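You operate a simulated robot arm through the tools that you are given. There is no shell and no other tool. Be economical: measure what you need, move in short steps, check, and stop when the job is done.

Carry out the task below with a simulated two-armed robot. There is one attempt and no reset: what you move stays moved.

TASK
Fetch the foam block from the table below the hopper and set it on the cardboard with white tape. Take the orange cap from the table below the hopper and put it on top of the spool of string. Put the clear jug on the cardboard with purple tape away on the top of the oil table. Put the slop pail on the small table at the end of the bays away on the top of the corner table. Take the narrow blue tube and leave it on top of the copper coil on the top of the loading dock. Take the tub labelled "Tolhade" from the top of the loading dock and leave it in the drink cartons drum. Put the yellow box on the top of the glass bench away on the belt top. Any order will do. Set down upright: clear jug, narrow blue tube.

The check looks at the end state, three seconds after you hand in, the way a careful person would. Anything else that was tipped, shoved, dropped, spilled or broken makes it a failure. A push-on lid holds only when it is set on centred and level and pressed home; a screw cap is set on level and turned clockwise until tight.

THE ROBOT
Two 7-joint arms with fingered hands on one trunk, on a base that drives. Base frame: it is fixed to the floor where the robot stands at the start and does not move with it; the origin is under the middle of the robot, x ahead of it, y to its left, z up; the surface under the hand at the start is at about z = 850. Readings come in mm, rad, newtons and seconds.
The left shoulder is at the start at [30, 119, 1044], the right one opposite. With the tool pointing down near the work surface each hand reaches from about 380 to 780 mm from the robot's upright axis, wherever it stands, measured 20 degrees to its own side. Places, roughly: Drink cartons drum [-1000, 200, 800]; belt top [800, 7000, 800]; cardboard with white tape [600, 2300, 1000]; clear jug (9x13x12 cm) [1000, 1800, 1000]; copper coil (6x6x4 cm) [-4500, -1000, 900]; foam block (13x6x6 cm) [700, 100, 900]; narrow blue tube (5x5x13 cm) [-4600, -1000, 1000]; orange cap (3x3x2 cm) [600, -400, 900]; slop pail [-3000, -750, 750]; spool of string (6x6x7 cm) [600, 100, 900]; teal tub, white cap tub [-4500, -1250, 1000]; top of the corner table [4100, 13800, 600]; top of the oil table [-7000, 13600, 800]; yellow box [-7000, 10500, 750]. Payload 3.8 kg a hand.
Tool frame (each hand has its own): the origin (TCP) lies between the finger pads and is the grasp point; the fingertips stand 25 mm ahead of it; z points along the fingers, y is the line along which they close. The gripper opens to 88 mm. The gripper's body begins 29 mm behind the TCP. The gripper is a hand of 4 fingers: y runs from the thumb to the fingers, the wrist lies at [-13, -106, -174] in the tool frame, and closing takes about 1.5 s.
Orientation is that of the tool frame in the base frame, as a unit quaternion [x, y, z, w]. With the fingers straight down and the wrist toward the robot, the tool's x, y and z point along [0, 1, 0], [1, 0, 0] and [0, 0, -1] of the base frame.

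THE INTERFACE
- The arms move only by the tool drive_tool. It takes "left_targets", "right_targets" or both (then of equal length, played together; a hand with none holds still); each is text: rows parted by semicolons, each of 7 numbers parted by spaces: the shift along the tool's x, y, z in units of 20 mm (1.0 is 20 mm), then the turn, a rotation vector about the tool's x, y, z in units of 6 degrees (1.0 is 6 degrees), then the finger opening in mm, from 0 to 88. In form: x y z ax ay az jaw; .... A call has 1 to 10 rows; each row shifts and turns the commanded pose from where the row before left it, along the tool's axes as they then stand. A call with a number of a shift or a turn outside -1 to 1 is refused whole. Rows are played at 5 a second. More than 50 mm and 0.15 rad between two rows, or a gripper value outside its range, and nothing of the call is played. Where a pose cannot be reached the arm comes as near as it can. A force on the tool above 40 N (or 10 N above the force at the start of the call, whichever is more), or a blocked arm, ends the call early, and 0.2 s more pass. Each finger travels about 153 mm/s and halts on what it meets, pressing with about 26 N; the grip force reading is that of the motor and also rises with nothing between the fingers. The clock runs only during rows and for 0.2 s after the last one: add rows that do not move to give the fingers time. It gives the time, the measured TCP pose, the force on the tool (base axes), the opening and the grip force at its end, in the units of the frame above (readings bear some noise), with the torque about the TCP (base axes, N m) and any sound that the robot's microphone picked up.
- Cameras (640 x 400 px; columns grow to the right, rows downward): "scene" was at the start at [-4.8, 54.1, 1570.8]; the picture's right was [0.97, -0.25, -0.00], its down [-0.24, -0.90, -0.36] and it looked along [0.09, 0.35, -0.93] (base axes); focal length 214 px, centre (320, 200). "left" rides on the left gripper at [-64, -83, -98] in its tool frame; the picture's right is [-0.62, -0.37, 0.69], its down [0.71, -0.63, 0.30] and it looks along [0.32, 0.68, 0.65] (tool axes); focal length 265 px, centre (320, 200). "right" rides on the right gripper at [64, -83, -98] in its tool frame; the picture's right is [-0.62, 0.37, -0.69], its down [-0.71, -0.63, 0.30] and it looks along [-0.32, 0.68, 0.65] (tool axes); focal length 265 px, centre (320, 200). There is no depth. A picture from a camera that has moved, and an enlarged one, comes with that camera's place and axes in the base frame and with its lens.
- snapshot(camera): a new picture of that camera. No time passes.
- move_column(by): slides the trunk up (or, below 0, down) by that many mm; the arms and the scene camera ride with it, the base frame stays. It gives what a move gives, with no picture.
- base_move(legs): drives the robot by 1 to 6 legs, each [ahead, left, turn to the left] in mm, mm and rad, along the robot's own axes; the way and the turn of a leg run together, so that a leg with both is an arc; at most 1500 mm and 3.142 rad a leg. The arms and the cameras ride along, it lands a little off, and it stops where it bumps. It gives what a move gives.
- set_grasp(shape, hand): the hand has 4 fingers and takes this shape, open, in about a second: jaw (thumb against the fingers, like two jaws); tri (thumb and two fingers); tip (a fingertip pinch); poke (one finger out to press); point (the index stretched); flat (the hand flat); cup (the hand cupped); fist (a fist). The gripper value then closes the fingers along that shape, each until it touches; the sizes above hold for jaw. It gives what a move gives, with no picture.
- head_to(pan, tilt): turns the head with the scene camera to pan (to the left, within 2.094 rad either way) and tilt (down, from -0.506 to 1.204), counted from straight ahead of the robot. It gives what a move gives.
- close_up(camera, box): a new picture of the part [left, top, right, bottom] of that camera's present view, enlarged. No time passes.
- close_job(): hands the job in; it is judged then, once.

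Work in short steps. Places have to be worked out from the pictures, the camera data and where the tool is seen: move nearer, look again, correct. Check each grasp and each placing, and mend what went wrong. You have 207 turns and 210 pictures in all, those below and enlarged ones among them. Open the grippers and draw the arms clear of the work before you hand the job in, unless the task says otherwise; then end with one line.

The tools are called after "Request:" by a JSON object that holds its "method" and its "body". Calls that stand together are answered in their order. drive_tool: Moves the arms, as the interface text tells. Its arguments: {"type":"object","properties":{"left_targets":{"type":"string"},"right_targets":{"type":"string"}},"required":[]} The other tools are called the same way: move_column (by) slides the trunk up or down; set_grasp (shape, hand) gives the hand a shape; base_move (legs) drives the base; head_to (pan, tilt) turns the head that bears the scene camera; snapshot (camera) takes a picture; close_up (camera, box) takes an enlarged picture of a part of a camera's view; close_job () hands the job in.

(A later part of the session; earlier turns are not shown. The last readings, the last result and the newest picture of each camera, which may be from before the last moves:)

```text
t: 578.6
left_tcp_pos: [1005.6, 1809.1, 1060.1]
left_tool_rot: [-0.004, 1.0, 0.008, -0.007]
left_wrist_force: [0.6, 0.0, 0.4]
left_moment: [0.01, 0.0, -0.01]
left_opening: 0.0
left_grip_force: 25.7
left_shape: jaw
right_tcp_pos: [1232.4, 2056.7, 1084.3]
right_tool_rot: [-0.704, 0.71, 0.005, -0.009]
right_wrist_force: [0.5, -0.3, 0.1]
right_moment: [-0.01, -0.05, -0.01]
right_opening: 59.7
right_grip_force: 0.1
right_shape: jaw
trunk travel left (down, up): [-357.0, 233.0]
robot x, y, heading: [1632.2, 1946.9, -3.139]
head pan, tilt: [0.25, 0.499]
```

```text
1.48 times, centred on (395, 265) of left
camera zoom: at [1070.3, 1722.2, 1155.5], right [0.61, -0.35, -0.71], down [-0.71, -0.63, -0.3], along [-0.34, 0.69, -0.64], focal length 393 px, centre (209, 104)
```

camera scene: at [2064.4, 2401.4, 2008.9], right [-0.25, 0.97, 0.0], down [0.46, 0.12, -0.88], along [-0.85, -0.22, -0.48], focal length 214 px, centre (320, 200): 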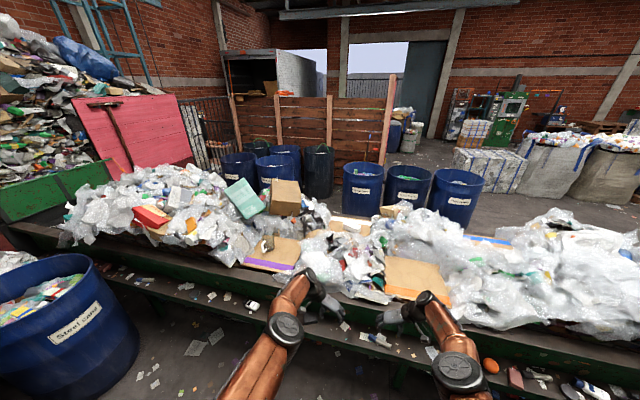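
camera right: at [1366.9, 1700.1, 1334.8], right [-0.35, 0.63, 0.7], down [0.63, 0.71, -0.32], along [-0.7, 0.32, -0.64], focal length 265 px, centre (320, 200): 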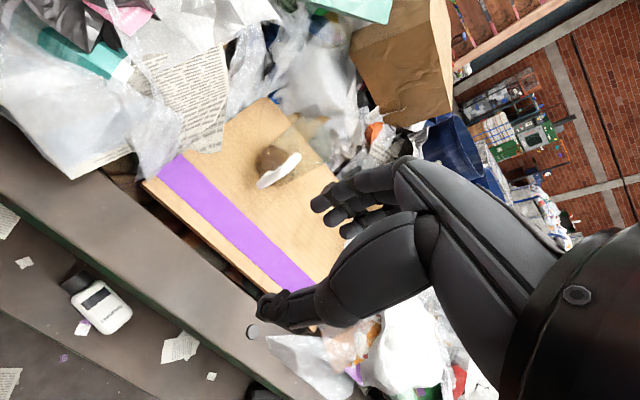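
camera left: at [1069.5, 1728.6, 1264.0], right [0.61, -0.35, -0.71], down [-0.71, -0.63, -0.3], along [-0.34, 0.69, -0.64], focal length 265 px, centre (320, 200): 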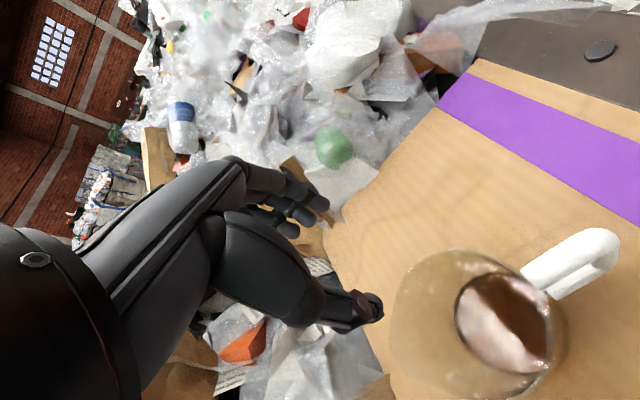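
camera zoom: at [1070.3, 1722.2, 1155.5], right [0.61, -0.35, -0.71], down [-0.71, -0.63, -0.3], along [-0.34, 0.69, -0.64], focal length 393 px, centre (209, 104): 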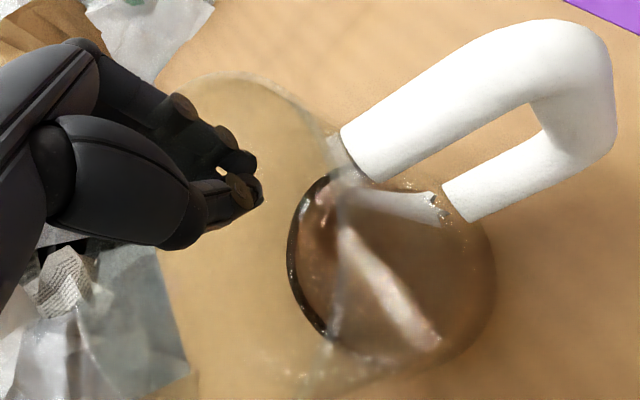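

The reading shows 0 opening, but the thin clear wall may be between the fingers. I'll lift 15 mm and look.

Request:
{"method": "move_column", "body": {"by": 15}}

Request:
{"method": "close_up", "body": {"camera": "left", "box": [230, 130, 560, 400]}}

```text
t: 579.3
left_tcp_pos: [1004.8, 1806.9, 1074.1]
left_tool_rot: [-0.003, 1.0, 0.009, -0.007]
left_wrist_force: [-0.2, -0.7, -2.0]
left_moment: [0.06, 0.03, 0.01]
left_opening: 0.0
left_grip_force: 26.1
left_shape: jaw
right_tcp_pos: [1231.5, 2057.5, 1099.7]
right_tool_rot: [-0.705, 0.709, 0.005, -0.01]
right_wrist_force: [0.0, -0.8, -0.7]
right_moment: [-0.03, -0.02, 0.01]
right_opening: 59.5
right_grip_force: 0.0
right_shape: jaw
trunk travel left (down, up): [-372.0, 218.0]
robot x, y, heading: [1632.4, 1946.1, -3.137]
head pan, tilt: [0.25, 0.499]
```

```text
1.48 times, centred on (395, 265) of left
camera zoom: at [1070.2, 1722.2, 1170.5], right [0.61, -0.35, -0.71], down [-0.71, -0.63, -0.3], along [-0.34, 0.69, -0.64], focal length 393 px, centre (209, 104)
```

zoom: 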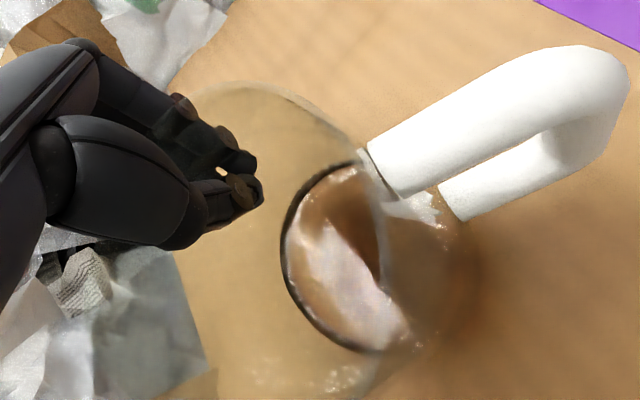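

It carries weight, perhaps tilting a little. I'll lift 40 mm more and look from the scene camera too.

Request:
{"method": "move_column", "body": {"by": 40}}

Request:
{"method": "snapshot", "body": {"camera": "left"}}

Request:
{"method": "head_to", "body": {"pan": 0.2, "tilt": 0.8}}

Request:
{"method": "close_up", "body": {"camera": "scene", "box": [240, 140, 400, 260]}}

```text
t: 580.1
left_tcp_pos: [1005.8, 1807.2, 1114.7]
left_tool_rot: [-0.004, 1.0, 0.009, -0.006]
left_wrist_force: [0.5, -0.6, -1.0]
left_moment: [0.05, 0.01, -0.02]
left_opening: 0.0
left_grip_force: 26.4
left_shape: jaw
right_tcp_pos: [1230.5, 2057.0, 1138.8]
right_tool_rot: [-0.704, 0.71, 0.005, -0.01]
right_wrist_force: [-0.3, 0.1, -0.9]
right_moment: [-0.05, 0.03, 0.01]
right_opening: 60.0
right_grip_force: 0.1
right_shape: jaw
trunk travel left (down, up): [-412.0, 178.0]
robot x, y, heading: [1631.2, 1946.5, -3.138]
head pan, tilt: [0.25, 0.499]
```

```text
76 pictures are left
camera left: at [1070.0, 1722.2, 1210.3], right [0.61, -0.35, -0.71], down [-0.71, -0.63, -0.3], along [-0.34, 0.69, -0.64], focal length 265 px, centre (320, 200)
```

left: 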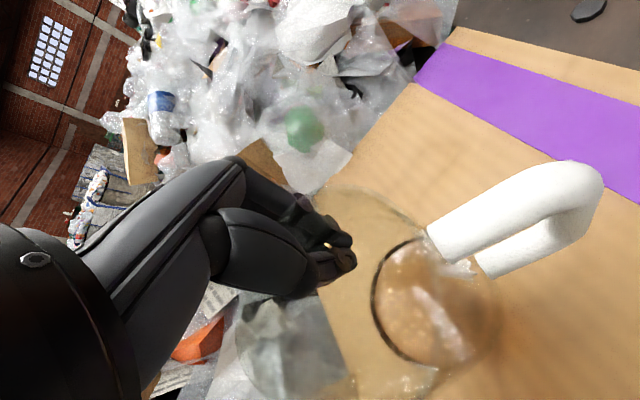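

```text
t: 580.9
left_tcp_pos: [1005.2, 1807.0, 1113.7]
left_tool_rot: [-0.004, 1.0, 0.009, -0.007]
left_wrist_force: [-0.1, 0.1, -1.6]
left_moment: [0.08, 0.0, 0.01]
left_opening: 0.0
left_grip_force: 25.9
left_shape: jaw
right_tcp_pos: [1231.8, 2056.9, 1139.2]
right_tool_rot: [-0.705, 0.71, 0.005, -0.01]
right_wrist_force: [0.7, 1.1, -0.1]
right_moment: [-0.01, 0.04, 0.03]
right_opening: 59.7
right_grip_force: 0.1
right_shape: jaw
trunk travel left (down, up): [-412.0, 178.0]
robot x, y, heading: [1633.0, 1945.3, -3.139]
head pan, tilt: [0.201, 0.799]
```

```text
3.33 times, centred on (320, 200) of scene
camera zoom: at [1572.6, 1928.0, 1810.1], right [-0.2, 0.98, 0.0], down [0.7, 0.15, -0.7], along [-0.68, -0.14, -0.72], focal length 715 px, centre (320, 200)
```

zoom: 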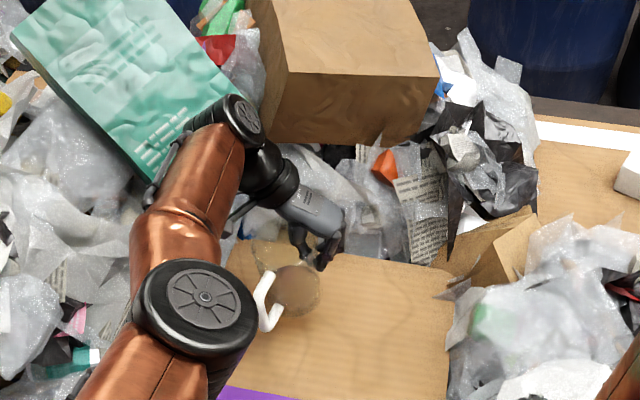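

The jug hangs from its wall, tilted slightly but secure. I'll raise the trunk and begin the drive to the oil table.

Request:
{"method": "move_column", "body": {"by": 150}}

Request:
{"method": "base_move", "body": {"legs": [[-300, 0, 0], [-170, -450, 0], [-980, -360, 0], [0, 0, -1.57], [1450, -140, 0], [1450, 0, 0]]}}

Request:
{"method": "snapshot", "body": {"camera": "left"}}

```text
t: 582.6
left_tcp_pos: [1005.0, 1808.0, 1263.8]
left_tool_rot: [-0.003, 1.0, 0.008, -0.007]
left_wrist_force: [0.0, -0.1, -1.8]
left_moment: [0.05, 0.03, -0.02]
left_opening: 0.1
left_grip_force: 25.9
left_shape: jaw
right_tcp_pos: [1232.0, 2056.9, 1288.7]
right_tool_rot: [-0.704, 0.71, 0.005, -0.01]
right_wrist_force: [0.5, -0.8, -1.2]
right_moment: [0.02, 0.01, -0.02]
right_opening: 60.0
right_grip_force: 0.0
right_shape: jaw
trunk travel left (down, up): [-562.0, 28.0]
robot x, y, heading: [1633.3, 1942.6, -3.141]
head pan, tilt: [0.201, 0.799]
```

```text
t: 609.7
left_tcp_pos: [3074.9, 6293.1, 1264.7]
left_tool_rot: [0.707, 0.707, 0.011, 0.002]
left_wrist_force: [-0.9, 0.6, -2.0]
left_moment: [0.04, -0.08, 0.0]
left_opening: 0.0
left_grip_force: 26.3
left_shape: jaw
right_tcp_pos: [3324.7, 6066.4, 1289.4]
right_tool_rot: [0.006, 1.0, 0.011, -0.003]
right_wrist_force: [0.1, 1.0, -0.4]
right_moment: [-0.01, 0.0, -0.01]
right_opening: 60.0
right_grip_force: 0.0
right_shape: jaw
trunk travel left (down, up): [-562.0, 28.0]
robot x, y, heading: [3211.0, 5668.1, 1.574]
head pan, tilt: [0.201, 0.799]
```

```text
74 pictures are left
camera left: at [2988.6, 6226.5, 1360.6], right [-0.36, -0.61, -0.71], down [-0.63, 0.72, -0.3], along [0.69, 0.34, -0.64], focal length 265 px, centre (320, 200)
```

left: 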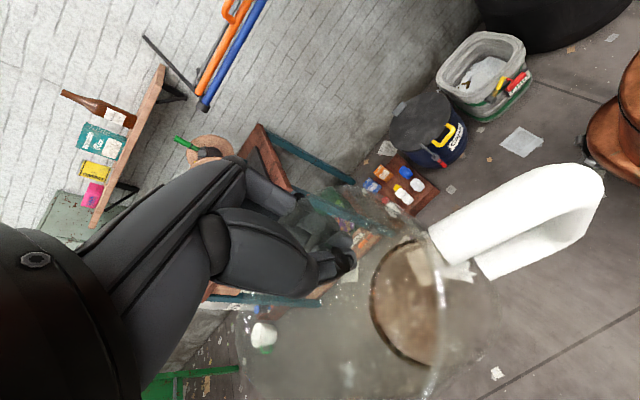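

Still secure. I'll continue north along the corridor.

Request:
{"method": "base_move", "body": {"legs": [[1200, 850, 0], [1480, 0, 0], [1480, 0, 0], [1480, 0, 0], [850, 0, 0]]}}

```text
t: 641.7
left_tcp_pos: [2156.4, 12743.7, 1265.0]
left_tool_rot: [0.706, 0.708, 0.011, 0.001]
left_wrist_force: [-0.2, -0.1, -1.2]
left_moment: [0.02, -0.05, 0.01]
left_opening: 0.0
left_grip_force: 26.0
left_shape: jaw
right_tcp_pos: [2405.4, 12517.7, 1289.5]
right_tool_rot: [0.006, 1.0, 0.012, -0.003]
right_wrist_force: [-0.1, 0.8, 0.5]
right_moment: [-0.02, 0.02, -0.01]
right_opening: 59.4
right_grip_force: 0.1
right_shape: jaw
trunk travel left (down, up): [-562.0, 28.0]
robot x, y, heading: [2290.3, 12114.9, 1.57]
head pan, tilt: [0.201, 0.799]
```

Now I'll go west along y≈12100, stopping midway to look.

Request:
{"method": "base_move", "body": {"legs": [[0, 1480, 0], [0, 1480, 0], [0, 1480, 0]]}}

Request:
{"method": "head_to", "body": {"pan": 1.2, "tilt": 0.3}}

Request:
{"method": "snapshot", "body": {"camera": "scene"}}

```text
t: 663.0
left_tcp_pos: [-2288.1, 12717.4, 1264.3]
left_tool_rot: [0.707, 0.707, 0.011, 0.001]
left_wrist_force: [0.2, 0.5, -2.7]
left_moment: [0.02, -0.08, -0.02]
left_opening: 0.1
left_grip_force: 25.7
left_shape: jaw
right_tcp_pos: [-2040.4, 12490.2, 1288.6]
right_tool_rot: [0.007, 1.0, 0.01, -0.004]
right_wrist_force: [0.0, 0.1, -0.1]
right_moment: [0.02, -0.05, 0.01]
right_opening: 59.5
right_grip_force: 0.1
right_shape: jaw
trunk travel left (down, up): [-562.0, 28.0]
robot x, y, heading: [-2157.5, 12091.5, 1.571]
head pan, tilt: [0.201, 0.799]
```

```text
t: 664.2
left_tcp_pos: [-2288.7, 12717.6, 1264.8]
left_tool_rot: [0.707, 0.707, 0.011, 0.001]
left_wrist_force: [-0.1, 0.2, -2.5]
left_moment: [-0.01, -0.05, 0.01]
left_opening: 0.2
left_grip_force: 25.6
left_shape: jaw
right_tcp_pos: [-2041.1, 12489.6, 1289.0]
right_tool_rot: [0.007, 1.0, 0.011, -0.004]
right_wrist_force: [0.3, 0.3, 0.7]
right_moment: [0.0, -0.01, 0.01]
right_opening: 59.5
right_grip_force: 0.1
right_shape: jaw
trunk travel left (down, up): [-562.0, 28.0]
robot x, y, heading: [-2156.4, 12090.2, 1.568]
head pan, tilt: [1.201, 0.3]
```

```text
73 pictures are left
camera scene: at [-2242.4, 12105.3, 2004.4], right [0.36, 0.93, 0.0], down [0.28, -0.11, -0.96], along [-0.89, 0.35, -0.3], focal length 214 px, centre (320, 200)
```

scene: 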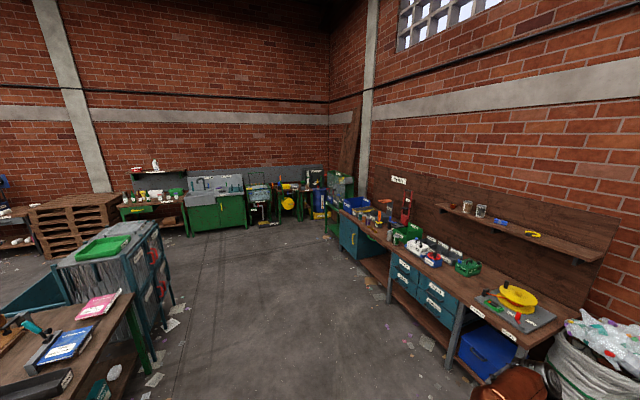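

The floor is open to x≈-6000. I'll continue west 3500 mm and look at the oil table.

Request:
{"method": "base_move", "body": {"legs": [[0, 1480, 0], [0, 1480, 0], [0, 700, 0]]}}

Request:
{"method": "head_to", "body": {"pan": 0.7, "tilt": 0.5}}

Request:
{"method": "snapshot", "body": {"camera": "scene"}}

```text
t: 681.9
left_tcp_pos: [-5952.5, 12702.8, 1264.8]
left_tool_rot: [0.702, 0.712, 0.01, 0.0]
left_wrist_force: [0.5, 0.5, -1.1]
left_moment: [0.02, -0.04, 0.02]
left_opening: 0.0
left_grip_force: 25.9
left_shape: jaw
right_tcp_pos: [-5700.3, 12479.6, 1288.6]
right_tool_rot: [-0.001, 1.0, 0.01, -0.004]
right_wrist_force: [0.1, 0.6, 0.3]
right_moment: [0.02, 0.0, 0.01]
right_opening: 59.8
right_grip_force: 0.0
right_shape: jaw
trunk travel left (down, up): [-562.0, 28.0]
robot x, y, heading: [-5810.4, 12079.0, 1.587]
head pan, tilt: [1.201, 0.3]
```

```text
t: 682.9
left_tcp_pos: [-5953.3, 12703.4, 1265.7]
left_tool_rot: [0.702, 0.712, 0.011, 0.001]
left_wrist_force: [-0.1, -0.1, -1.5]
left_moment: [0.01, -0.03, -0.02]
left_opening: 0.0
left_grip_force: 26.0
left_shape: jaw
right_tcp_pos: [-5703.0, 12479.5, 1288.2]
right_tool_rot: [0.0, 1.0, 0.01, -0.003]
right_wrist_force: [0.2, 0.8, 0.2]
right_moment: [0.02, 0.02, 0.02]
right_opening: 59.6
right_grip_force: 0.1
right_shape: jaw
trunk travel left (down, up): [-562.0, 28.0]
robot x, y, heading: [-5810.8, 12077.4, 1.578]
head pan, tilt: [0.7, 0.499]
```

```text
72 pictures are left
camera scene: at [-5870.1, 12128.1, 1986.0], right [0.76, 0.65, 0.0], down [0.31, -0.36, -0.88], along [-0.57, 0.66, -0.48], focal length 214 px, centre (320, 200)
```

scene: 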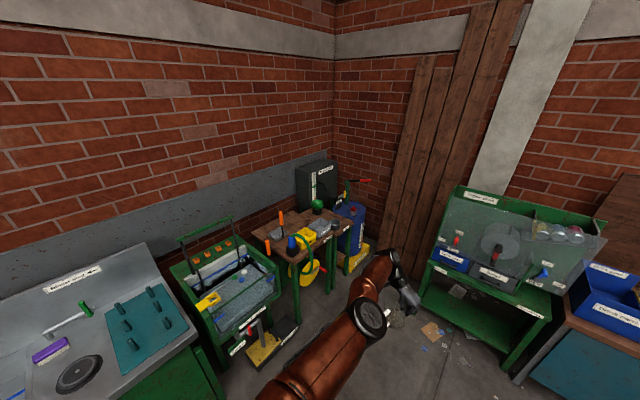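

The wooden table at (305,225) should be the oil table. I'll zoom in.

Request:
{"method": "close_up", "body": {"camera": "scene", "box": [235, 155, 395, 285]}}

```text
3.08 times, centred on (315, 220) of scene
camera zoom: at [-5870.1, 12128.1, 1986.0], right [0.76, 0.65, 0.0], down [0.31, -0.36, -0.88], along [-0.57, 0.66, -0.48], focal length 660 px, centre (335, 138)
```

zoom: 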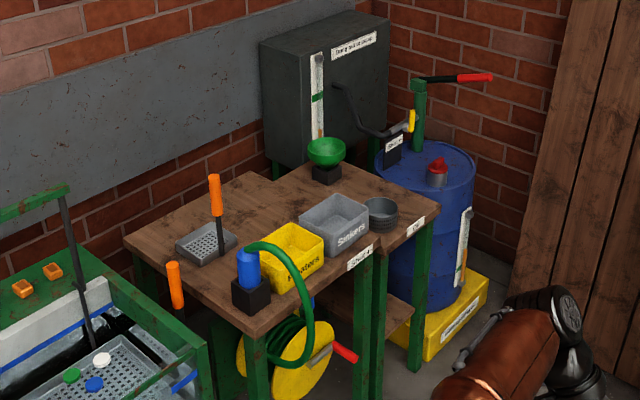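

Two tables adjoin; the right one matches (-7000,13600). I'll read the labels and find free space.

Request:
{"method": "close_up", "body": {"camera": "scene", "box": [285, 195, 345, 245]}}

```text
8.00 times, centred on (315, 220) of scene
camera zoom: at [-5870.1, 12128.1, 1986.0], right [0.76, 0.65, 0.0], down [0.31, -0.36, -0.88], along [-0.57, 0.66, -0.48], focal length 1716 px, centre (360, 40)
```

zoom: 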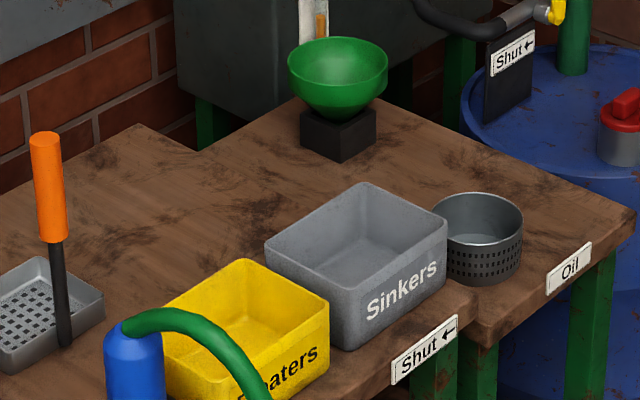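

The right table is labelled "Oil", top z≈750, with free space around (-6950,13610). I'll approach diagonally at heading 2.36, stopping short to verify.

Request:
{"method": "base_move", "body": {"legs": [[0, 0, 0.782], [969, -471, 0]]}}

Request:
{"method": "head_to", "body": {"pan": 0, "tilt": 0.75}}

Request:
{"method": "snapshot", "body": {"camera": "scene"}}

```text
t: 690.4
left_tcp_pos: [-6720.1, 13426.1, 1263.7]
left_tool_rot: [0.376, 0.927, 0.01, -0.003]
left_wrist_force: [-0.5, 0.2, -2.2]
left_moment: [0.06, -0.01, 0.03]
left_opening: 0.1
left_grip_force: 25.4
left_shape: jaw
right_tcp_pos: [-6383.9, 13444.6, 1288.8]
right_tool_rot: [-0.382, 0.924, 0.009, -0.008]
right_wrist_force: [-0.5, 0.9, -0.6]
right_moment: [0.04, -0.01, 0.02]
right_opening: 59.8
right_grip_force: 0.0
right_shape: jaw
trunk travel left (down, up): [-562.0, 28.0]
robot x, y, heading: [-6176.8, 13083.9, 2.369]
head pan, tilt: [0.7, 0.499]
```

```text
t: 691.5
left_tcp_pos: [-6719.0, 13426.7, 1264.1]
left_tool_rot: [0.375, 0.927, 0.011, -0.003]
left_wrist_force: [0.6, 0.4, -2.2]
left_moment: [0.06, -0.01, 0.04]
left_opening: 0.1
left_grip_force: 26.1
left_shape: jaw
right_tcp_pos: [-6384.3, 13446.3, 1288.9]
right_tool_rot: [-0.383, 0.924, 0.008, -0.007]
right_wrist_force: [0.1, -1.1, 0.2]
right_moment: [-0.01, 0.0, 0.01]
right_opening: 59.5
right_grip_force: 0.0
right_shape: jaw
trunk travel left (down, up): [-562.0, 28.0]
robot x, y, heading: [-6181.3, 13089.0, 2.367]
head pan, tilt: [0.0, 0.75]
```

```text
69 pictures are left
camera scene: at [-6222.9, 13128.6, 1964.1], right [0.7, 0.72, 0.0], down [0.49, -0.48, -0.73], along [-0.52, 0.51, -0.68], focal length 214 px, centre (320, 200)
```

scene: 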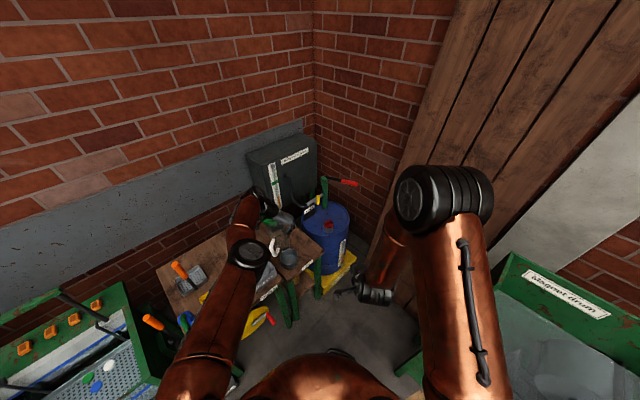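

Request:
{"method": "close_up", "body": {"camera": "scene", "box": [220, 180, 360, 300]}}

```text
3.33 times, centred on (290, 240) of scene
camera zoom: at [-6222.9, 13128.6, 1964.1], right [0.7, 0.72, 0.0], down [0.49, -0.48, -0.73], along [-0.52, 0.51, -0.68], focal length 715 px, centre (420, 67)
```

zoom: 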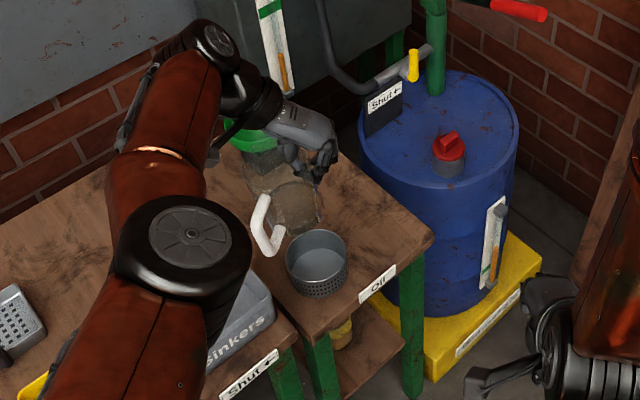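

The jug looks practically upright in this view. I'll move ahead 297 mm so it sits above (-6945,13610) and lower part way.

Request:
{"method": "base_move", "body": {"legs": [[297, -16, 0]]}}

Request:
{"method": "move_column", "body": {"by": -330}}

Request:
{"method": "close_up", "body": {"camera": "scene", "box": [220, 160, 380, 290]}}

Request:
{"method": "snapshot", "body": {"camera": "left"}}

```text
t: 693.6
left_tcp_pos: [-6926.3, 13648.6, 1264.6]
left_tool_rot: [0.375, 0.927, 0.01, -0.003]
left_wrist_force: [0.2, -0.3, -1.9]
left_moment: [0.04, -0.01, -0.03]
left_opening: 0.4
left_grip_force: 25.7
left_shape: jaw
right_tcp_pos: [-6590.8, 13668.5, 1289.2]
right_tool_rot: [-0.383, 0.924, 0.009, -0.007]
right_wrist_force: [-0.5, -0.2, 0.3]
right_moment: [0.01, -0.02, 0.01]
right_opening: 59.7
right_grip_force: 0.0
right_shape: jaw
trunk travel left (down, up): [-562.0, 28.0]
robot x, y, heading: [-6384.1, 13309.4, 2.372]
head pan, tilt: [0.0, 0.75]
```

```text
t: 696.8
left_tcp_pos: [-6928.1, 13649.8, 934.3]
left_tool_rot: [0.375, 0.927, 0.012, -0.003]
left_wrist_force: [-0.8, 0.0, -1.8]
left_moment: [0.07, -0.03, 0.01]
left_opening: 0.1
left_grip_force: 25.8
left_shape: jaw
right_tcp_pos: [-6591.3, 13670.6, 958.8]
right_tool_rot: [-0.383, 0.924, 0.009, -0.007]
right_wrist_force: [-0.4, 1.2, 0.2]
right_moment: [0.02, 0.01, -0.02]
right_opening: 59.3
right_grip_force: 0.0
right_shape: jaw
trunk travel left (down, up): [-232.0, 358.0]
robot x, y, heading: [-6382.2, 13311.9, 2.365]
head pan, tilt: [0.0, 0.75]
```

```text
3.08 times, centred on (300, 225) of scene
camera zoom: at [-6430.2, 13353.0, 1634.1], right [0.7, 0.72, 0.0], down [0.49, -0.48, -0.73], along [-0.52, 0.51, -0.68], focal length 660 px, centre (382, 123)
```

zoom: 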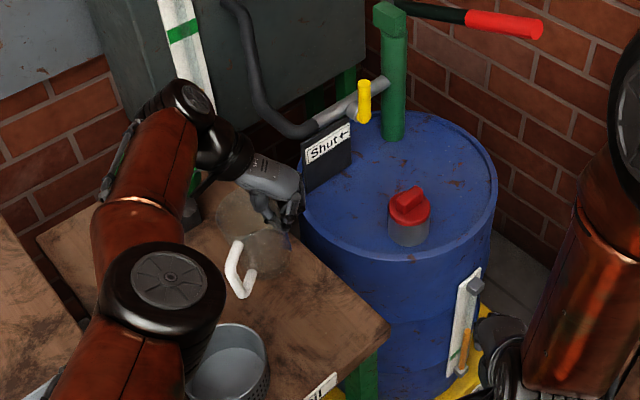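

```text
66 pictures are left
camera left: at [-6941.2, 13541.9, 1030.6], right [0.19, -0.68, -0.71], down [-0.95, 0.05, -0.31], along [0.24, 0.73, -0.64], focal length 265 px, centre (320, 200)
```

left: 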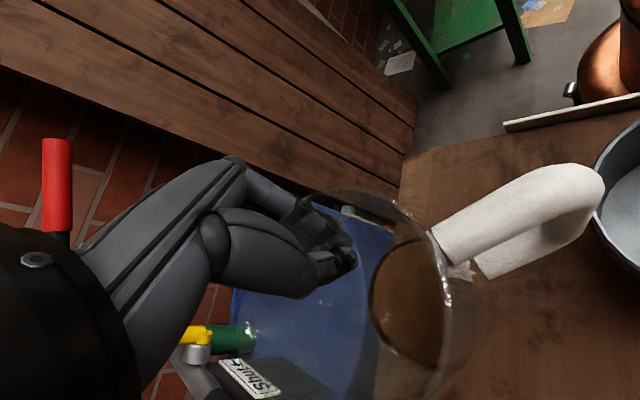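

The jug's base is swung about 15° toward the fingers' side. I'll roll the hand to make it upright.

Request:
{"method": "drive_tool", "body": {"left_targets": "0 0 0 0.8 0 0 0; 0 0 0 0.8 0 0 0; 0 0 0 0.8 0 0 0; 0 0 0 0 0 0 0"}}

Request:
{"method": "close_up", "body": {"camera": "scene", "box": [240, 160, 340, 250]}}

Request:
{"method": "snapshot", "body": {"camera": "left"}}

```text
t: 697.8
left_tcp_pos: [-6933.8, 13652.4, 932.6]
left_tool_rot: [0.372, 0.921, -0.107, -0.05]
left_wrist_force: [0.4, 1.5, -2.5]
left_moment: [0.05, -0.07, 0.04]
left_opening: 0.1
left_grip_force: 25.9
left_shape: jaw
left hand out of reach, approached as far as the arm can: row 1, 3
right_tcp_pos: [-6591.4, 13669.5, 958.2]
right_tool_rot: [-0.384, 0.923, 0.009, -0.007]
right_wrist_force: [0.6, -0.4, -0.5]
right_moment: [0.01, 0.04, -0.01]
right_opening: 59.7
right_grip_force: 0.1
right_shape: jaw
trunk travel left (down, up): [-232.0, 358.0]
robot x, y, heading: [-6384.6, 13307.1, 2.37]
head pan, tilt: [0.0, 0.75]
```

```text
4.44 times, centred on (290, 205) of scene
camera zoom: at [-6430.4, 13352.8, 1634.0], right [0.7, 0.72, 0.0], down [0.49, -0.48, -0.73], along [-0.52, 0.51, -0.68], focal length 953 px, centre (453, 178)
```

zoom: 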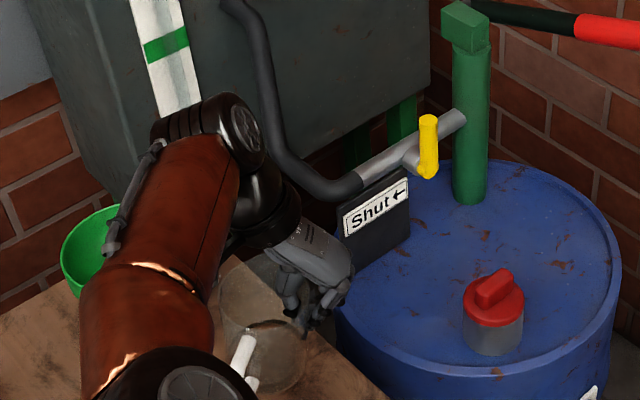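

```text
64 pictures are left
camera left: at [-6928.2, 13565.3, 1047.3], right [0.08, -0.8, -0.6], down [-0.99, 0.01, -0.14], along [0.12, 0.6, -0.79], focal length 265 px, centre (320, 200)
```

left: 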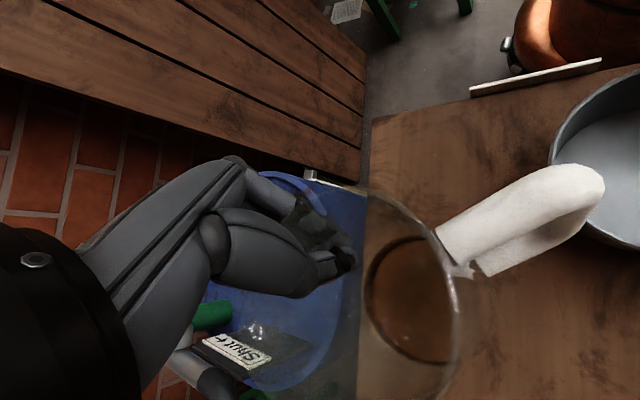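

It's near upright now. I'll shift 20 mm back from the table edge and lower 60 mm.

Request:
{"method": "base_move", "body": {"legs": [[-20, 10, 0]]}}

Request:
{"method": "move_column", "body": {"by": -60}}

Request:
{"method": "close_up", "body": {"camera": "scene", "box": [240, 160, 340, 250]}}

Request:
{"method": "snapshot", "body": {"camera": "left"}}

```text
t: 698.6
left_tcp_pos: [-6926.0, 13631.9, 933.4]
left_tool_rot: [0.373, 0.92, -0.106, -0.049]
left_wrist_force: [-0.5, 0.0, -1.4]
left_moment: [0.06, -0.05, 0.02]
left_opening: 0.0
left_grip_force: 26.7
left_shape: jaw
right_tcp_pos: [-6585.2, 13647.0, 958.8]
right_tool_rot: [-0.384, 0.923, 0.009, -0.008]
right_wrist_force: [-0.5, -0.3, -0.7]
right_moment: [0.04, -0.07, -0.02]
right_opening: 59.9
right_grip_force: 0.1
right_shape: jaw
trunk travel left (down, up): [-232.0, 358.0]
robot x, y, heading: [-6374.4, 13287.9, 2.372]
head pan, tilt: [0.0, 0.75]
```

```text
t: 699.6
left_tcp_pos: [-6926.8, 13632.1, 873.8]
left_tool_rot: [0.372, 0.921, -0.106, -0.05]
left_wrist_force: [0.2, 0.0, -0.7]
left_moment: [0.03, -0.08, -0.01]
left_opening: 0.2
left_grip_force: 26.6
left_shape: jaw
right_tcp_pos: [-6585.0, 13649.3, 899.1]
right_tool_rot: [-0.384, 0.923, 0.008, -0.007]
right_wrist_force: [-0.2, 0.0, 0.3]
right_moment: [-0.02, 0.01, -0.01]
right_opening: 59.7
right_grip_force: 0.1
right_shape: jaw
trunk travel left (down, up): [-172.0, 418.0]
robot x, y, heading: [-6378.5, 13283.9, 2.367]
head pan, tilt: [0.0, 0.75]
```

```text
4.44 times, centred on (290, 205) of scene
camera zoom: at [-6422.6, 13331.4, 1574.2], right [0.7, 0.72, 0.0], down [0.49, -0.48, -0.73], along [-0.52, 0.51, -0.68], focal length 953 px, centre (453, 178)
```

zoom: 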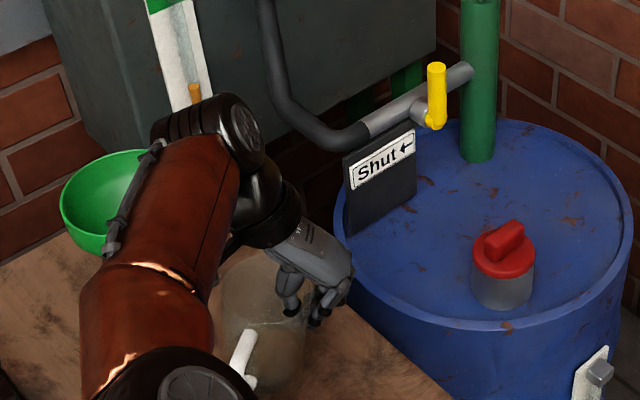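

```text
62 pictures are left
camera left: at [-6920.6, 13543.9, 987.7], right [0.08, -0.8, -0.6], down [-0.99, 0.01, -0.14], along [0.12, 0.6, -0.79], focal length 265 px, centre (320, 200)
```

left: 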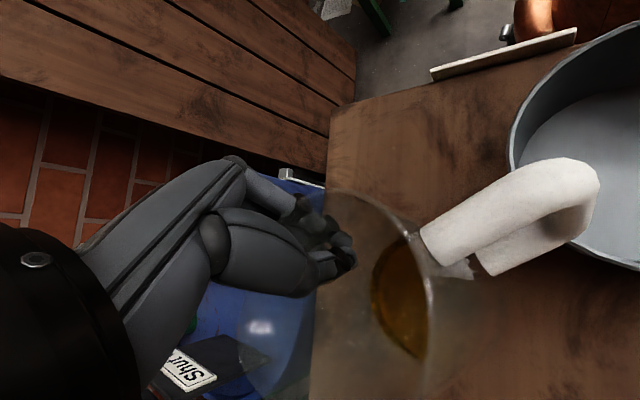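

I'll lower in small steps, watching the force.

Request:
{"method": "move_column", "body": {"by": -10}}

Request:
{"method": "move_column", "body": {"by": -6}}

Request:
{"method": "snapshot", "body": {"camera": "left"}}

```text
t: 700.2
left_tcp_pos: [-6925.7, 13631.2, 863.3]
left_tool_rot: [0.373, 0.92, -0.106, -0.049]
left_wrist_force: [0.0, 0.2, -0.3]
left_moment: [0.03, -0.05, 0.04]
left_opening: 0.0
left_grip_force: 26.2
left_shape: jaw
right_tcp_pos: [-6584.0, 13647.6, 889.0]
right_tool_rot: [-0.383, 0.924, 0.009, -0.007]
right_wrist_force: [0.0, -0.1, -0.5]
right_moment: [0.0, -0.02, -0.02]
right_opening: 60.0
right_grip_force: 0.0
right_shape: jaw
trunk travel left (down, up): [-162.0, 428.0]
robot x, y, heading: [-6376.8, 13285.9, 2.371]
head pan, tilt: [0.0, 0.75]
```

```text
t: 700.8
left_tcp_pos: [-6925.5, 13631.8, 856.8]
left_tool_rot: [0.372, 0.921, -0.106, -0.049]
left_wrist_force: [0.2, -0.1, 0.3]
left_moment: [-0.01, -0.05, -0.02]
left_opening: 0.0
left_grip_force: 25.2
left_shape: jaw
right_tcp_pos: [-6585.4, 13649.0, 882.3]
right_tool_rot: [-0.383, 0.924, 0.008, -0.008]
right_wrist_force: [0.0, -0.7, 0.6]
right_moment: [-0.01, 0.01, -0.02]
right_opening: 59.6
right_grip_force: 0.0
right_shape: jaw
trunk travel left (down, up): [-156.0, 434.0]
robot x, y, heading: [-6377.7, 13286.5, 2.37]
head pan, tilt: [0.0, 0.75]
```

```text
61 pictures are left
camera left: at [-6920.6, 13544.1, 971.3], right [0.08, -0.8, -0.6], down [-0.99, 0.01, -0.14], along [0.12, 0.6, -0.79], focal length 265 px, centre (320, 200)
```

left: 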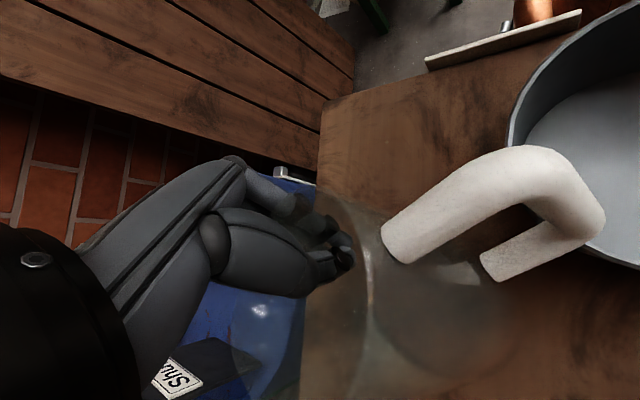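

The jug touched and began to rotate. I'll raise 14 mm and check its hanging attitude.

Request:
{"method": "move_column", "body": {"by": 16}}

Request:
{"method": "snapshot", "body": {"camera": "left"}}

Request:
{"method": "close_up", "body": {"camera": "scene", "box": [250, 180, 330, 260]}}

```text
t: 701.4
left_tcp_pos: [-6926.1, 13632.5, 872.5]
left_tool_rot: [0.372, 0.921, -0.106, -0.048]
left_wrist_force: [1.2, -0.1, -1.4]
left_moment: [0.09, -0.07, 0.01]
left_opening: 0.0
left_grip_force: 25.4
left_shape: jaw
right_tcp_pos: [-6584.9, 13648.1, 899.5]
right_tool_rot: [-0.384, 0.923, 0.009, -0.007]
right_wrist_force: [0.4, -0.3, -0.3]
right_moment: [0.01, 0.02, 0.02]
right_opening: 59.7
right_grip_force: 0.0
right_shape: jaw
trunk travel left (down, up): [-172.0, 418.0]
robot x, y, heading: [-6377.9, 13284.4, 2.374]
head pan, tilt: [0.0, 0.75]
```

```text
60 pictures are left
camera left: at [-6920.9, 13544.2, 987.1], right [0.08, -0.8, -0.6], down [-0.99, 0.01, -0.14], along [0.12, 0.6, -0.79], focal length 265 px, centre (320, 200)
```

left: 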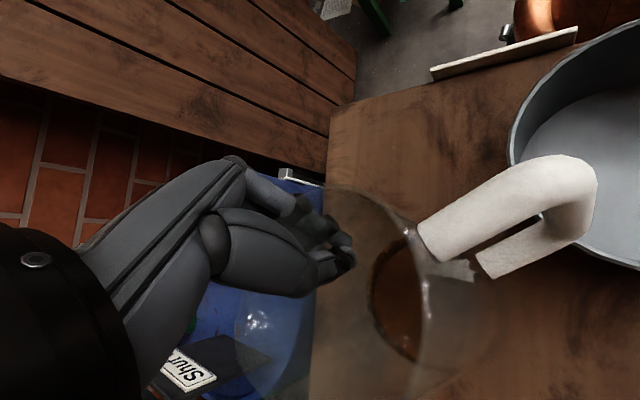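

```text
5.00 times, centred on (290, 220) of scene
camera zoom: at [-6423.2, 13332.1, 1574.0], right [0.7, 0.72, 0.0], down [0.49, -0.48, -0.73], along [-0.52, 0.51, -0.68], focal length 1072 px, centre (470, 100)
```

zoom: 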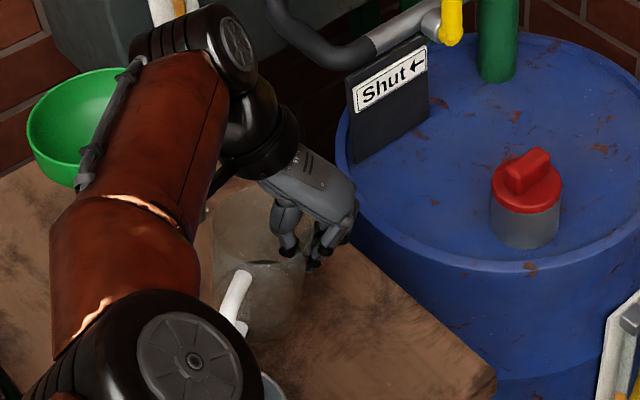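

Hanging, its left side is lower; contact with the table levels it. I'll lower again past that until it's flat (force rises).

Request:
{"method": "move_column", "body": {"by": -17}}

Request:
{"method": "move_column", "body": {"by": -3}}

Request:
{"method": "move_column", "body": {"by": -3}}

Request:
{"method": "snapshot", "body": {"camera": "left"}}

Request:
{"method": "close_up", "body": {"camera": "scene", "box": [250, 180, 330, 260]}}

```text
t: 702.0
left_tcp_pos: [-6926.5, 13632.6, 855.6]
left_tool_rot: [0.372, 0.921, -0.106, -0.05]
left_wrist_force: [-0.4, 0.8, -0.5]
left_moment: [-0.03, -0.05, 0.03]
left_opening: 0.0
left_grip_force: 26.2
left_shape: jaw
right_tcp_pos: [-6584.5, 13648.7, 881.7]
right_tool_rot: [-0.384, 0.923, 0.008, -0.008]
right_wrist_force: [-0.2, 0.3, 0.3]
right_moment: [-0.03, 0.01, 0.01]
right_opening: 59.9
right_grip_force: 0.1
right_shape: jaw
trunk travel left (down, up): [-155.0, 435.0]
robot x, y, heading: [-6378.0, 13289.4, 2.368]
head pan, tilt: [0.0, 0.75]
```

```text
t: 702.5
left_tcp_pos: [-6925.5, 13633.0, 853.2]
left_tool_rot: [0.373, 0.921, -0.105, -0.049]
left_wrist_force: [-0.5, 0.1, -0.2]
left_moment: [-0.03, -0.09, 0.02]
left_opening: 0.0
left_grip_force: 26.5
left_shape: jaw
right_tcp_pos: [-6584.5, 13649.4, 878.9]
right_tool_rot: [-0.384, 0.923, 0.008, -0.007]
right_wrist_force: [-0.3, -0.2, -0.2]
right_moment: [-0.04, 0.02, 0.03]
right_opening: 59.7
right_grip_force: 0.1
right_shape: jaw
trunk travel left (down, up): [-152.0, 438.0]
robot x, y, heading: [-6377.5, 13286.0, 2.373]
head pan, tilt: [0.0, 0.75]
```

```text
t: 703.1
left_tcp_pos: [-6924.7, 13632.2, 850.6]
left_tool_rot: [0.373, 0.92, -0.106, -0.049]
left_wrist_force: [-0.5, 0.0, -0.3]
left_moment: [-0.05, -0.08, 0.02]
left_opening: 0.0
left_grip_force: 26.2
left_shape: jaw
right_tcp_pos: [-6585.3, 13649.1, 875.4]
right_tool_rot: [-0.383, 0.924, 0.008, -0.007]
right_wrist_force: [0.1, -0.6, 0.4]
right_moment: [0.01, 0.03, 0.01]
right_opening: 59.6
right_grip_force: 0.0
right_shape: jaw
trunk travel left (down, up): [-149.0, 441.0]
robot x, y, heading: [-6378.3, 13288.1, 2.372]
head pan, tilt: [0.0, 0.75]
```

```text
58 pictures are left
camera left: at [-6920.6, 13544.1, 964.3], right [0.08, -0.8, -0.6], down [-0.99, 0.01, -0.14], along [0.12, 0.6, -0.79], focal length 265 px, centre (320, 200)
```

left: 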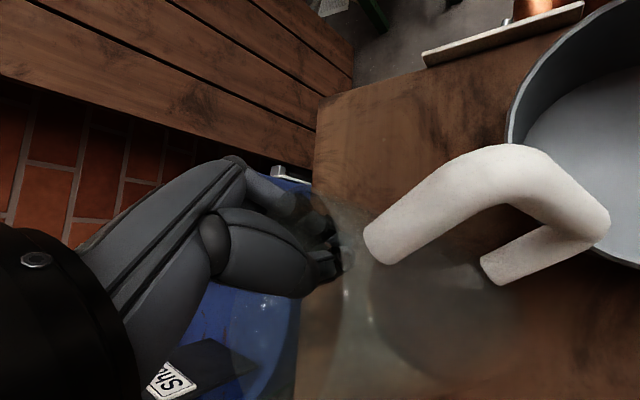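

```text
5.00 times, centred on (290, 220) of scene
camera zoom: at [-6422.7, 13331.8, 1551.0], right [0.7, 0.72, 0.0], down [0.49, -0.48, -0.73], along [-0.52, 0.51, -0.68], focal length 1072 px, centre (470, 100)
```

zoom: 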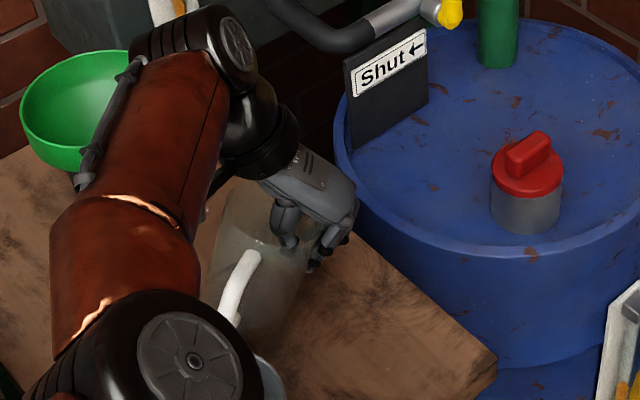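

The handle shows the jug leaning right now, so my roll was the wrong correction. I'll raise 25 mm, undo the roll and re-check.

Request:
{"method": "move_column", "body": {"by": 30}}

Request:
{"method": "drive_tool", "body": {"left_targets": "0 0 0 -0.8 0 0 0; 0 0 0 -0.8 0 0 0; 0 0 0 -0.8 0 0 0; 0 0 0 0 0 0 0"}}

Request:
{"method": "close_up", "body": {"camera": "scene", "box": [250, 180, 330, 260]}}

Request:
{"method": "snapshot", "body": {"camera": "left"}}

```text
t: 703.8
left_tcp_pos: [-6926.0, 13632.2, 879.6]
left_tool_rot: [0.372, 0.921, -0.107, -0.049]
left_wrist_force: [0.8, 0.0, -1.3]
left_moment: [0.06, -0.05, 0.01]
left_opening: 0.1
left_grip_force: 25.9
left_shape: jaw
right_tcp_pos: [-6585.3, 13649.2, 906.2]
right_tool_rot: [-0.384, 0.923, 0.008, -0.007]
right_wrist_force: [1.1, 0.3, 0.1]
right_moment: [-0.02, 0.01, -0.02]
right_opening: 59.8
right_grip_force: 0.1
right_shape: jaw
trunk travel left (down, up): [-179.0, 411.0]
robot x, y, heading: [-6376.8, 13288.5, 2.372]
head pan, tilt: [0.0, 0.75]
```

```text
t: 704.8
left_tcp_pos: [-6922.3, 13629.0, 880.5]
left_tool_rot: [0.375, 0.927, 0.01, -0.002]
left_wrist_force: [-0.3, -0.6, -0.6]
left_moment: [-0.02, -0.04, -0.05]
left_opening: 0.3
left_grip_force: 26.1
left_shape: jaw
left hand out of reach, approached as far as the arm can: row 3
right_tcp_pos: [-6584.7, 13648.6, 906.6]
right_tool_rot: [-0.383, 0.924, 0.009, -0.007]
right_wrist_force: [0.5, 0.1, -0.5]
right_moment: [-0.02, -0.01, 0.01]
right_opening: 59.9
right_grip_force: 0.0
right_shape: jaw
trunk travel left (down, up): [-179.0, 411.0]
robot x, y, heading: [-6374.7, 13282.7, 2.369]
head pan, tilt: [0.0, 0.75]
```

```text
5.00 times, centred on (290, 220) of scene
camera zoom: at [-6422.9, 13331.7, 1581.0], right [0.7, 0.72, 0.0], down [0.49, -0.48, -0.73], along [-0.52, 0.51, -0.68], focal length 1072 px, centre (470, 100)
```

zoom: 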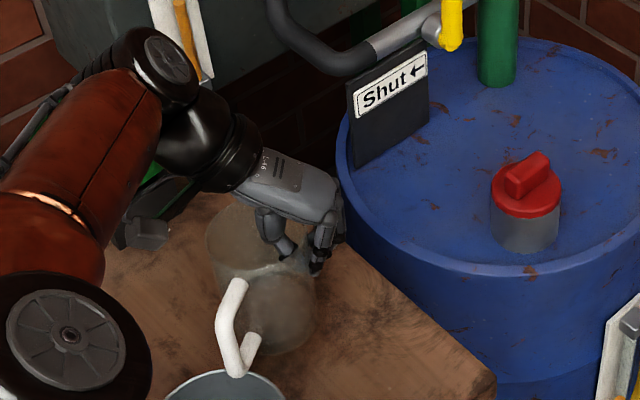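

```text
55 pictures are left
camera left: at [-6936.2, 13521.4, 977.0], right [0.19, -0.68, -0.71], down [-0.95, 0.05, -0.31], along [0.25, 0.73, -0.64], focal length 265 px, centre (320, 200)
```

left: 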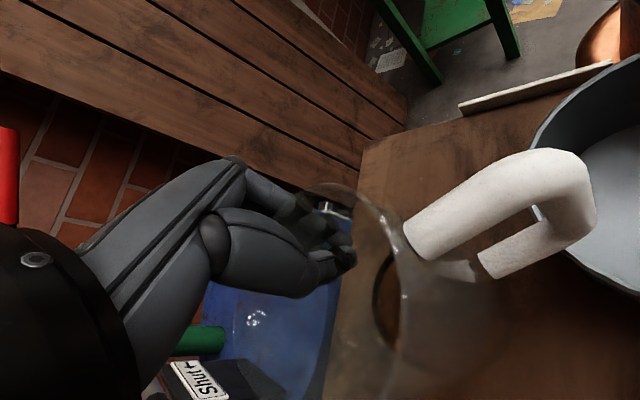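

Now it's within about 5° of vertical. I'll move 18 mm ahead for clearance from the bowl, then lower to contact.

Request:
{"method": "base_move", "body": {"legs": [[18, 0, 0]]}}

Request:
{"method": "move_column", "body": {"by": -20}}

Request:
{"method": "move_column", "body": {"by": -4}}

Request:
{"method": "move_column", "body": {"by": -4}}

Request:
{"method": "close_up", "body": {"camera": "scene", "box": [250, 180, 330, 260]}}

```text
t: 705.6
left_tcp_pos: [-6935.7, 13642.1, 880.3]
left_tool_rot: [0.376, 0.927, 0.01, -0.003]
left_wrist_force: [0.7, -0.6, -2.7]
left_moment: [0.06, -0.03, -0.03]
left_opening: 0.0
left_grip_force: 25.7
left_shape: jaw
right_tcp_pos: [-6597.0, 13661.3, 906.8]
right_tool_rot: [-0.384, 0.923, 0.007, -0.007]
right_wrist_force: [-1.1, 1.0, -0.3]
right_moment: [0.0, 0.01, -0.03]
right_opening: 59.8
right_grip_force: 0.0
right_shape: jaw
trunk travel left (down, up): [-179.0, 411.0]
robot x, y, heading: [-6390.2, 13297.4, 2.37]
head pan, tilt: [0.0, 0.75]
```

```text
t: 706.3
left_tcp_pos: [-6935.5, 13639.5, 861.1]
left_tool_rot: [0.375, 0.927, 0.01, -0.002]
left_wrist_force: [0.6, 0.3, -1.3]
left_moment: [0.08, -0.02, 0.01]
left_opening: 0.0
left_grip_force: 26.3
left_shape: jaw
right_tcp_pos: [-6597.3, 13659.7, 886.5]
right_tool_rot: [-0.383, 0.924, 0.009, -0.008]
right_wrist_force: [0.4, -0.4, 0.0]
right_moment: [0.03, 0.0, 0.01]
right_opening: 59.8
right_grip_force: 0.1
right_shape: jaw
trunk travel left (down, up): [-159.0, 431.0]
robot x, y, heading: [-6391.7, 13300.5, 2.374]
head pan, tilt: [0.0, 0.75]
```

```text
t: 706.8
left_tcp_pos: [-6934.6, 13640.5, 855.5]
left_tool_rot: [0.375, 0.927, 0.011, -0.003]
left_wrist_force: [0.1, 0.7, -1.6]
left_moment: [0.08, -0.02, 0.02]
left_opening: 0.0
left_grip_force: 25.9
left_shape: jaw
right_tcp_pos: [-6597.1, 13660.6, 882.6]
right_tool_rot: [-0.383, 0.924, 0.008, -0.008]
right_wrist_force: [-0.2, -0.2, -0.4]
right_moment: [-0.01, -0.01, -0.03]
right_opening: 59.5
right_grip_force: 0.0
right_shape: jaw
trunk travel left (down, up): [-155.0, 435.0]
robot x, y, heading: [-6388.3, 13301.7, 2.368]
head pan, tilt: [0.0, 0.75]
```

```text
t: 707.3
left_tcp_pos: [-6935.9, 13641.2, 852.8]
left_tool_rot: [0.376, 0.927, 0.011, -0.003]
left_wrist_force: [-0.2, 0.2, -2.5]
left_moment: [0.06, -0.05, 0.01]
left_opening: 0.0
left_grip_force: 26.3
left_shape: jaw
right_tcp_pos: [-6597.4, 13660.7, 878.1]
right_tool_rot: [-0.383, 0.924, 0.008, -0.007]
right_wrist_force: [-0.4, 0.3, -0.5]
right_moment: [0.01, 0.04, 0.02]
right_opening: 59.6
right_grip_force: 0.1
right_shape: jaw
trunk travel left (down, up): [-151.0, 439.0]
robot x, y, heading: [-6390.9, 13301.5, 2.369]
head pan, tilt: [0.0, 0.75]
```

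```text
5.00 times, centred on (290, 220) of scene
camera zoom: at [-6435.7, 13344.3, 1553.0], right [0.7, 0.72, 0.0], down [0.49, -0.48, -0.73], along [-0.52, 0.51, -0.68], focal length 1072 px, centre (470, 100)
```

zoom: 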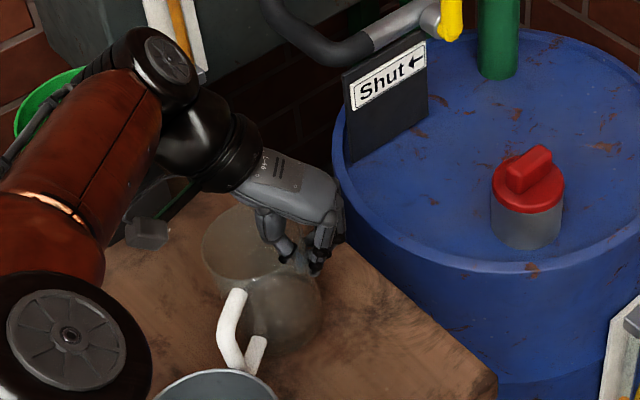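

It's still hanging (no contact). I'll continue down a few mm at a time.

Request:
{"method": "move_column", "body": {"by": -6}}

Request:
{"method": "move_column", "body": {"by": -5}}

Request:
{"method": "move_column", "body": {"by": -4}}

Request:
{"method": "close_up", "body": {"camera": "scene", "box": [250, 180, 330, 260]}}

```text
t: 707.9
left_tcp_pos: [-6935.3, 13641.1, 846.6]
left_tool_rot: [0.376, 0.927, 0.01, -0.003]
left_wrist_force: [0.4, -0.5, -1.4]
left_moment: [0.01, -0.06, 0.02]
left_opening: 0.0
left_grip_force: 26.4
left_shape: jaw
right_tcp_pos: [-6597.3, 13660.9, 872.8]
right_tool_rot: [-0.384, 0.923, 0.008, -0.008]
right_wrist_force: [0.5, -0.1, 1.2]
right_moment: [-0.03, 0.01, 0.0]
right_opening: 59.7
right_grip_force: 0.1
right_shape: jaw
trunk travel left (down, up): [-145.0, 445.0]
robot x, y, heading: [-6392.0, 13301.3, 2.371]
head pan, tilt: [0.0, 0.75]
```

```text
t: 708.4
left_tcp_pos: [-6934.7, 13641.4, 843.1]
left_tool_rot: [0.376, 0.927, 0.01, -0.004]
left_wrist_force: [-1.5, 0.1, 8.8]
left_moment: [0.02, 0.01, 0.02]
left_opening: 0.1
left_grip_force: 26.3
left_shape: jaw
right_tcp_pos: [-6597.0, 13661.3, 866.2]
right_tool_rot: [-0.384, 0.923, 0.008, -0.007]
right_wrist_force: [0.2, -0.4, 0.6]
right_moment: [0.01, 0.01, -0.06]
right_opening: 59.6
right_grip_force: 0.1
right_shape: jaw
trunk travel left (down, up): [-140.0, 450.0]
robot x, y, heading: [-6390.3, 13299.1, 2.364]
head pan, tilt: [0.0, 0.75]
```

```text
t: 708.9
left_tcp_pos: [-6933.5, 13641.5, 842.3]
left_tool_rot: [0.375, 0.927, 0.012, -0.005]
left_wrist_force: [-1.3, 0.5, 27.0]
left_moment: [-0.04, 0.03, 0.0]
left_opening: 0.0
left_grip_force: 25.5
left_shape: jaw
right_tcp_pos: [-6596.2, 13660.3, 865.4]
right_tool_rot: [-0.384, 0.923, 0.009, -0.008]
right_wrist_force: [0.2, 0.4, -0.5]
right_moment: [0.03, -0.06, 0.03]
right_opening: 59.7
right_grip_force: 0.0
right_shape: jaw
trunk travel left (down, up): [-136.0, 454.0]
robot x, y, heading: [-6391.3, 13300.9, 2.373]
head pan, tilt: [0.0, 0.75]
```

```text
5.00 times, centred on (290, 220) of scene
camera zoom: at [-6432.9, 13342.6, 1538.4], right [0.7, 0.72, 0.0], down [0.49, -0.47, -0.73], along [-0.53, 0.51, -0.68], focal length 1072 px, centre (470, 100)
```

zoom: 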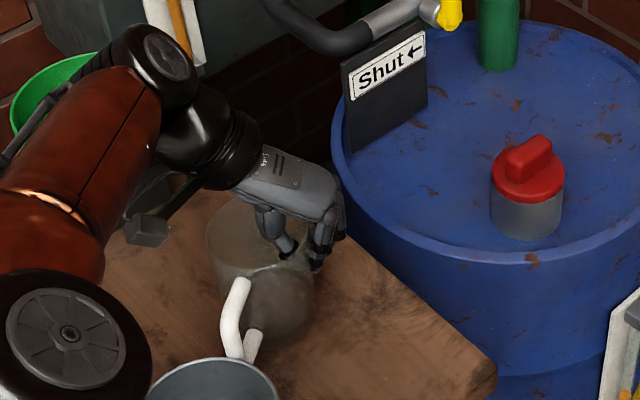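

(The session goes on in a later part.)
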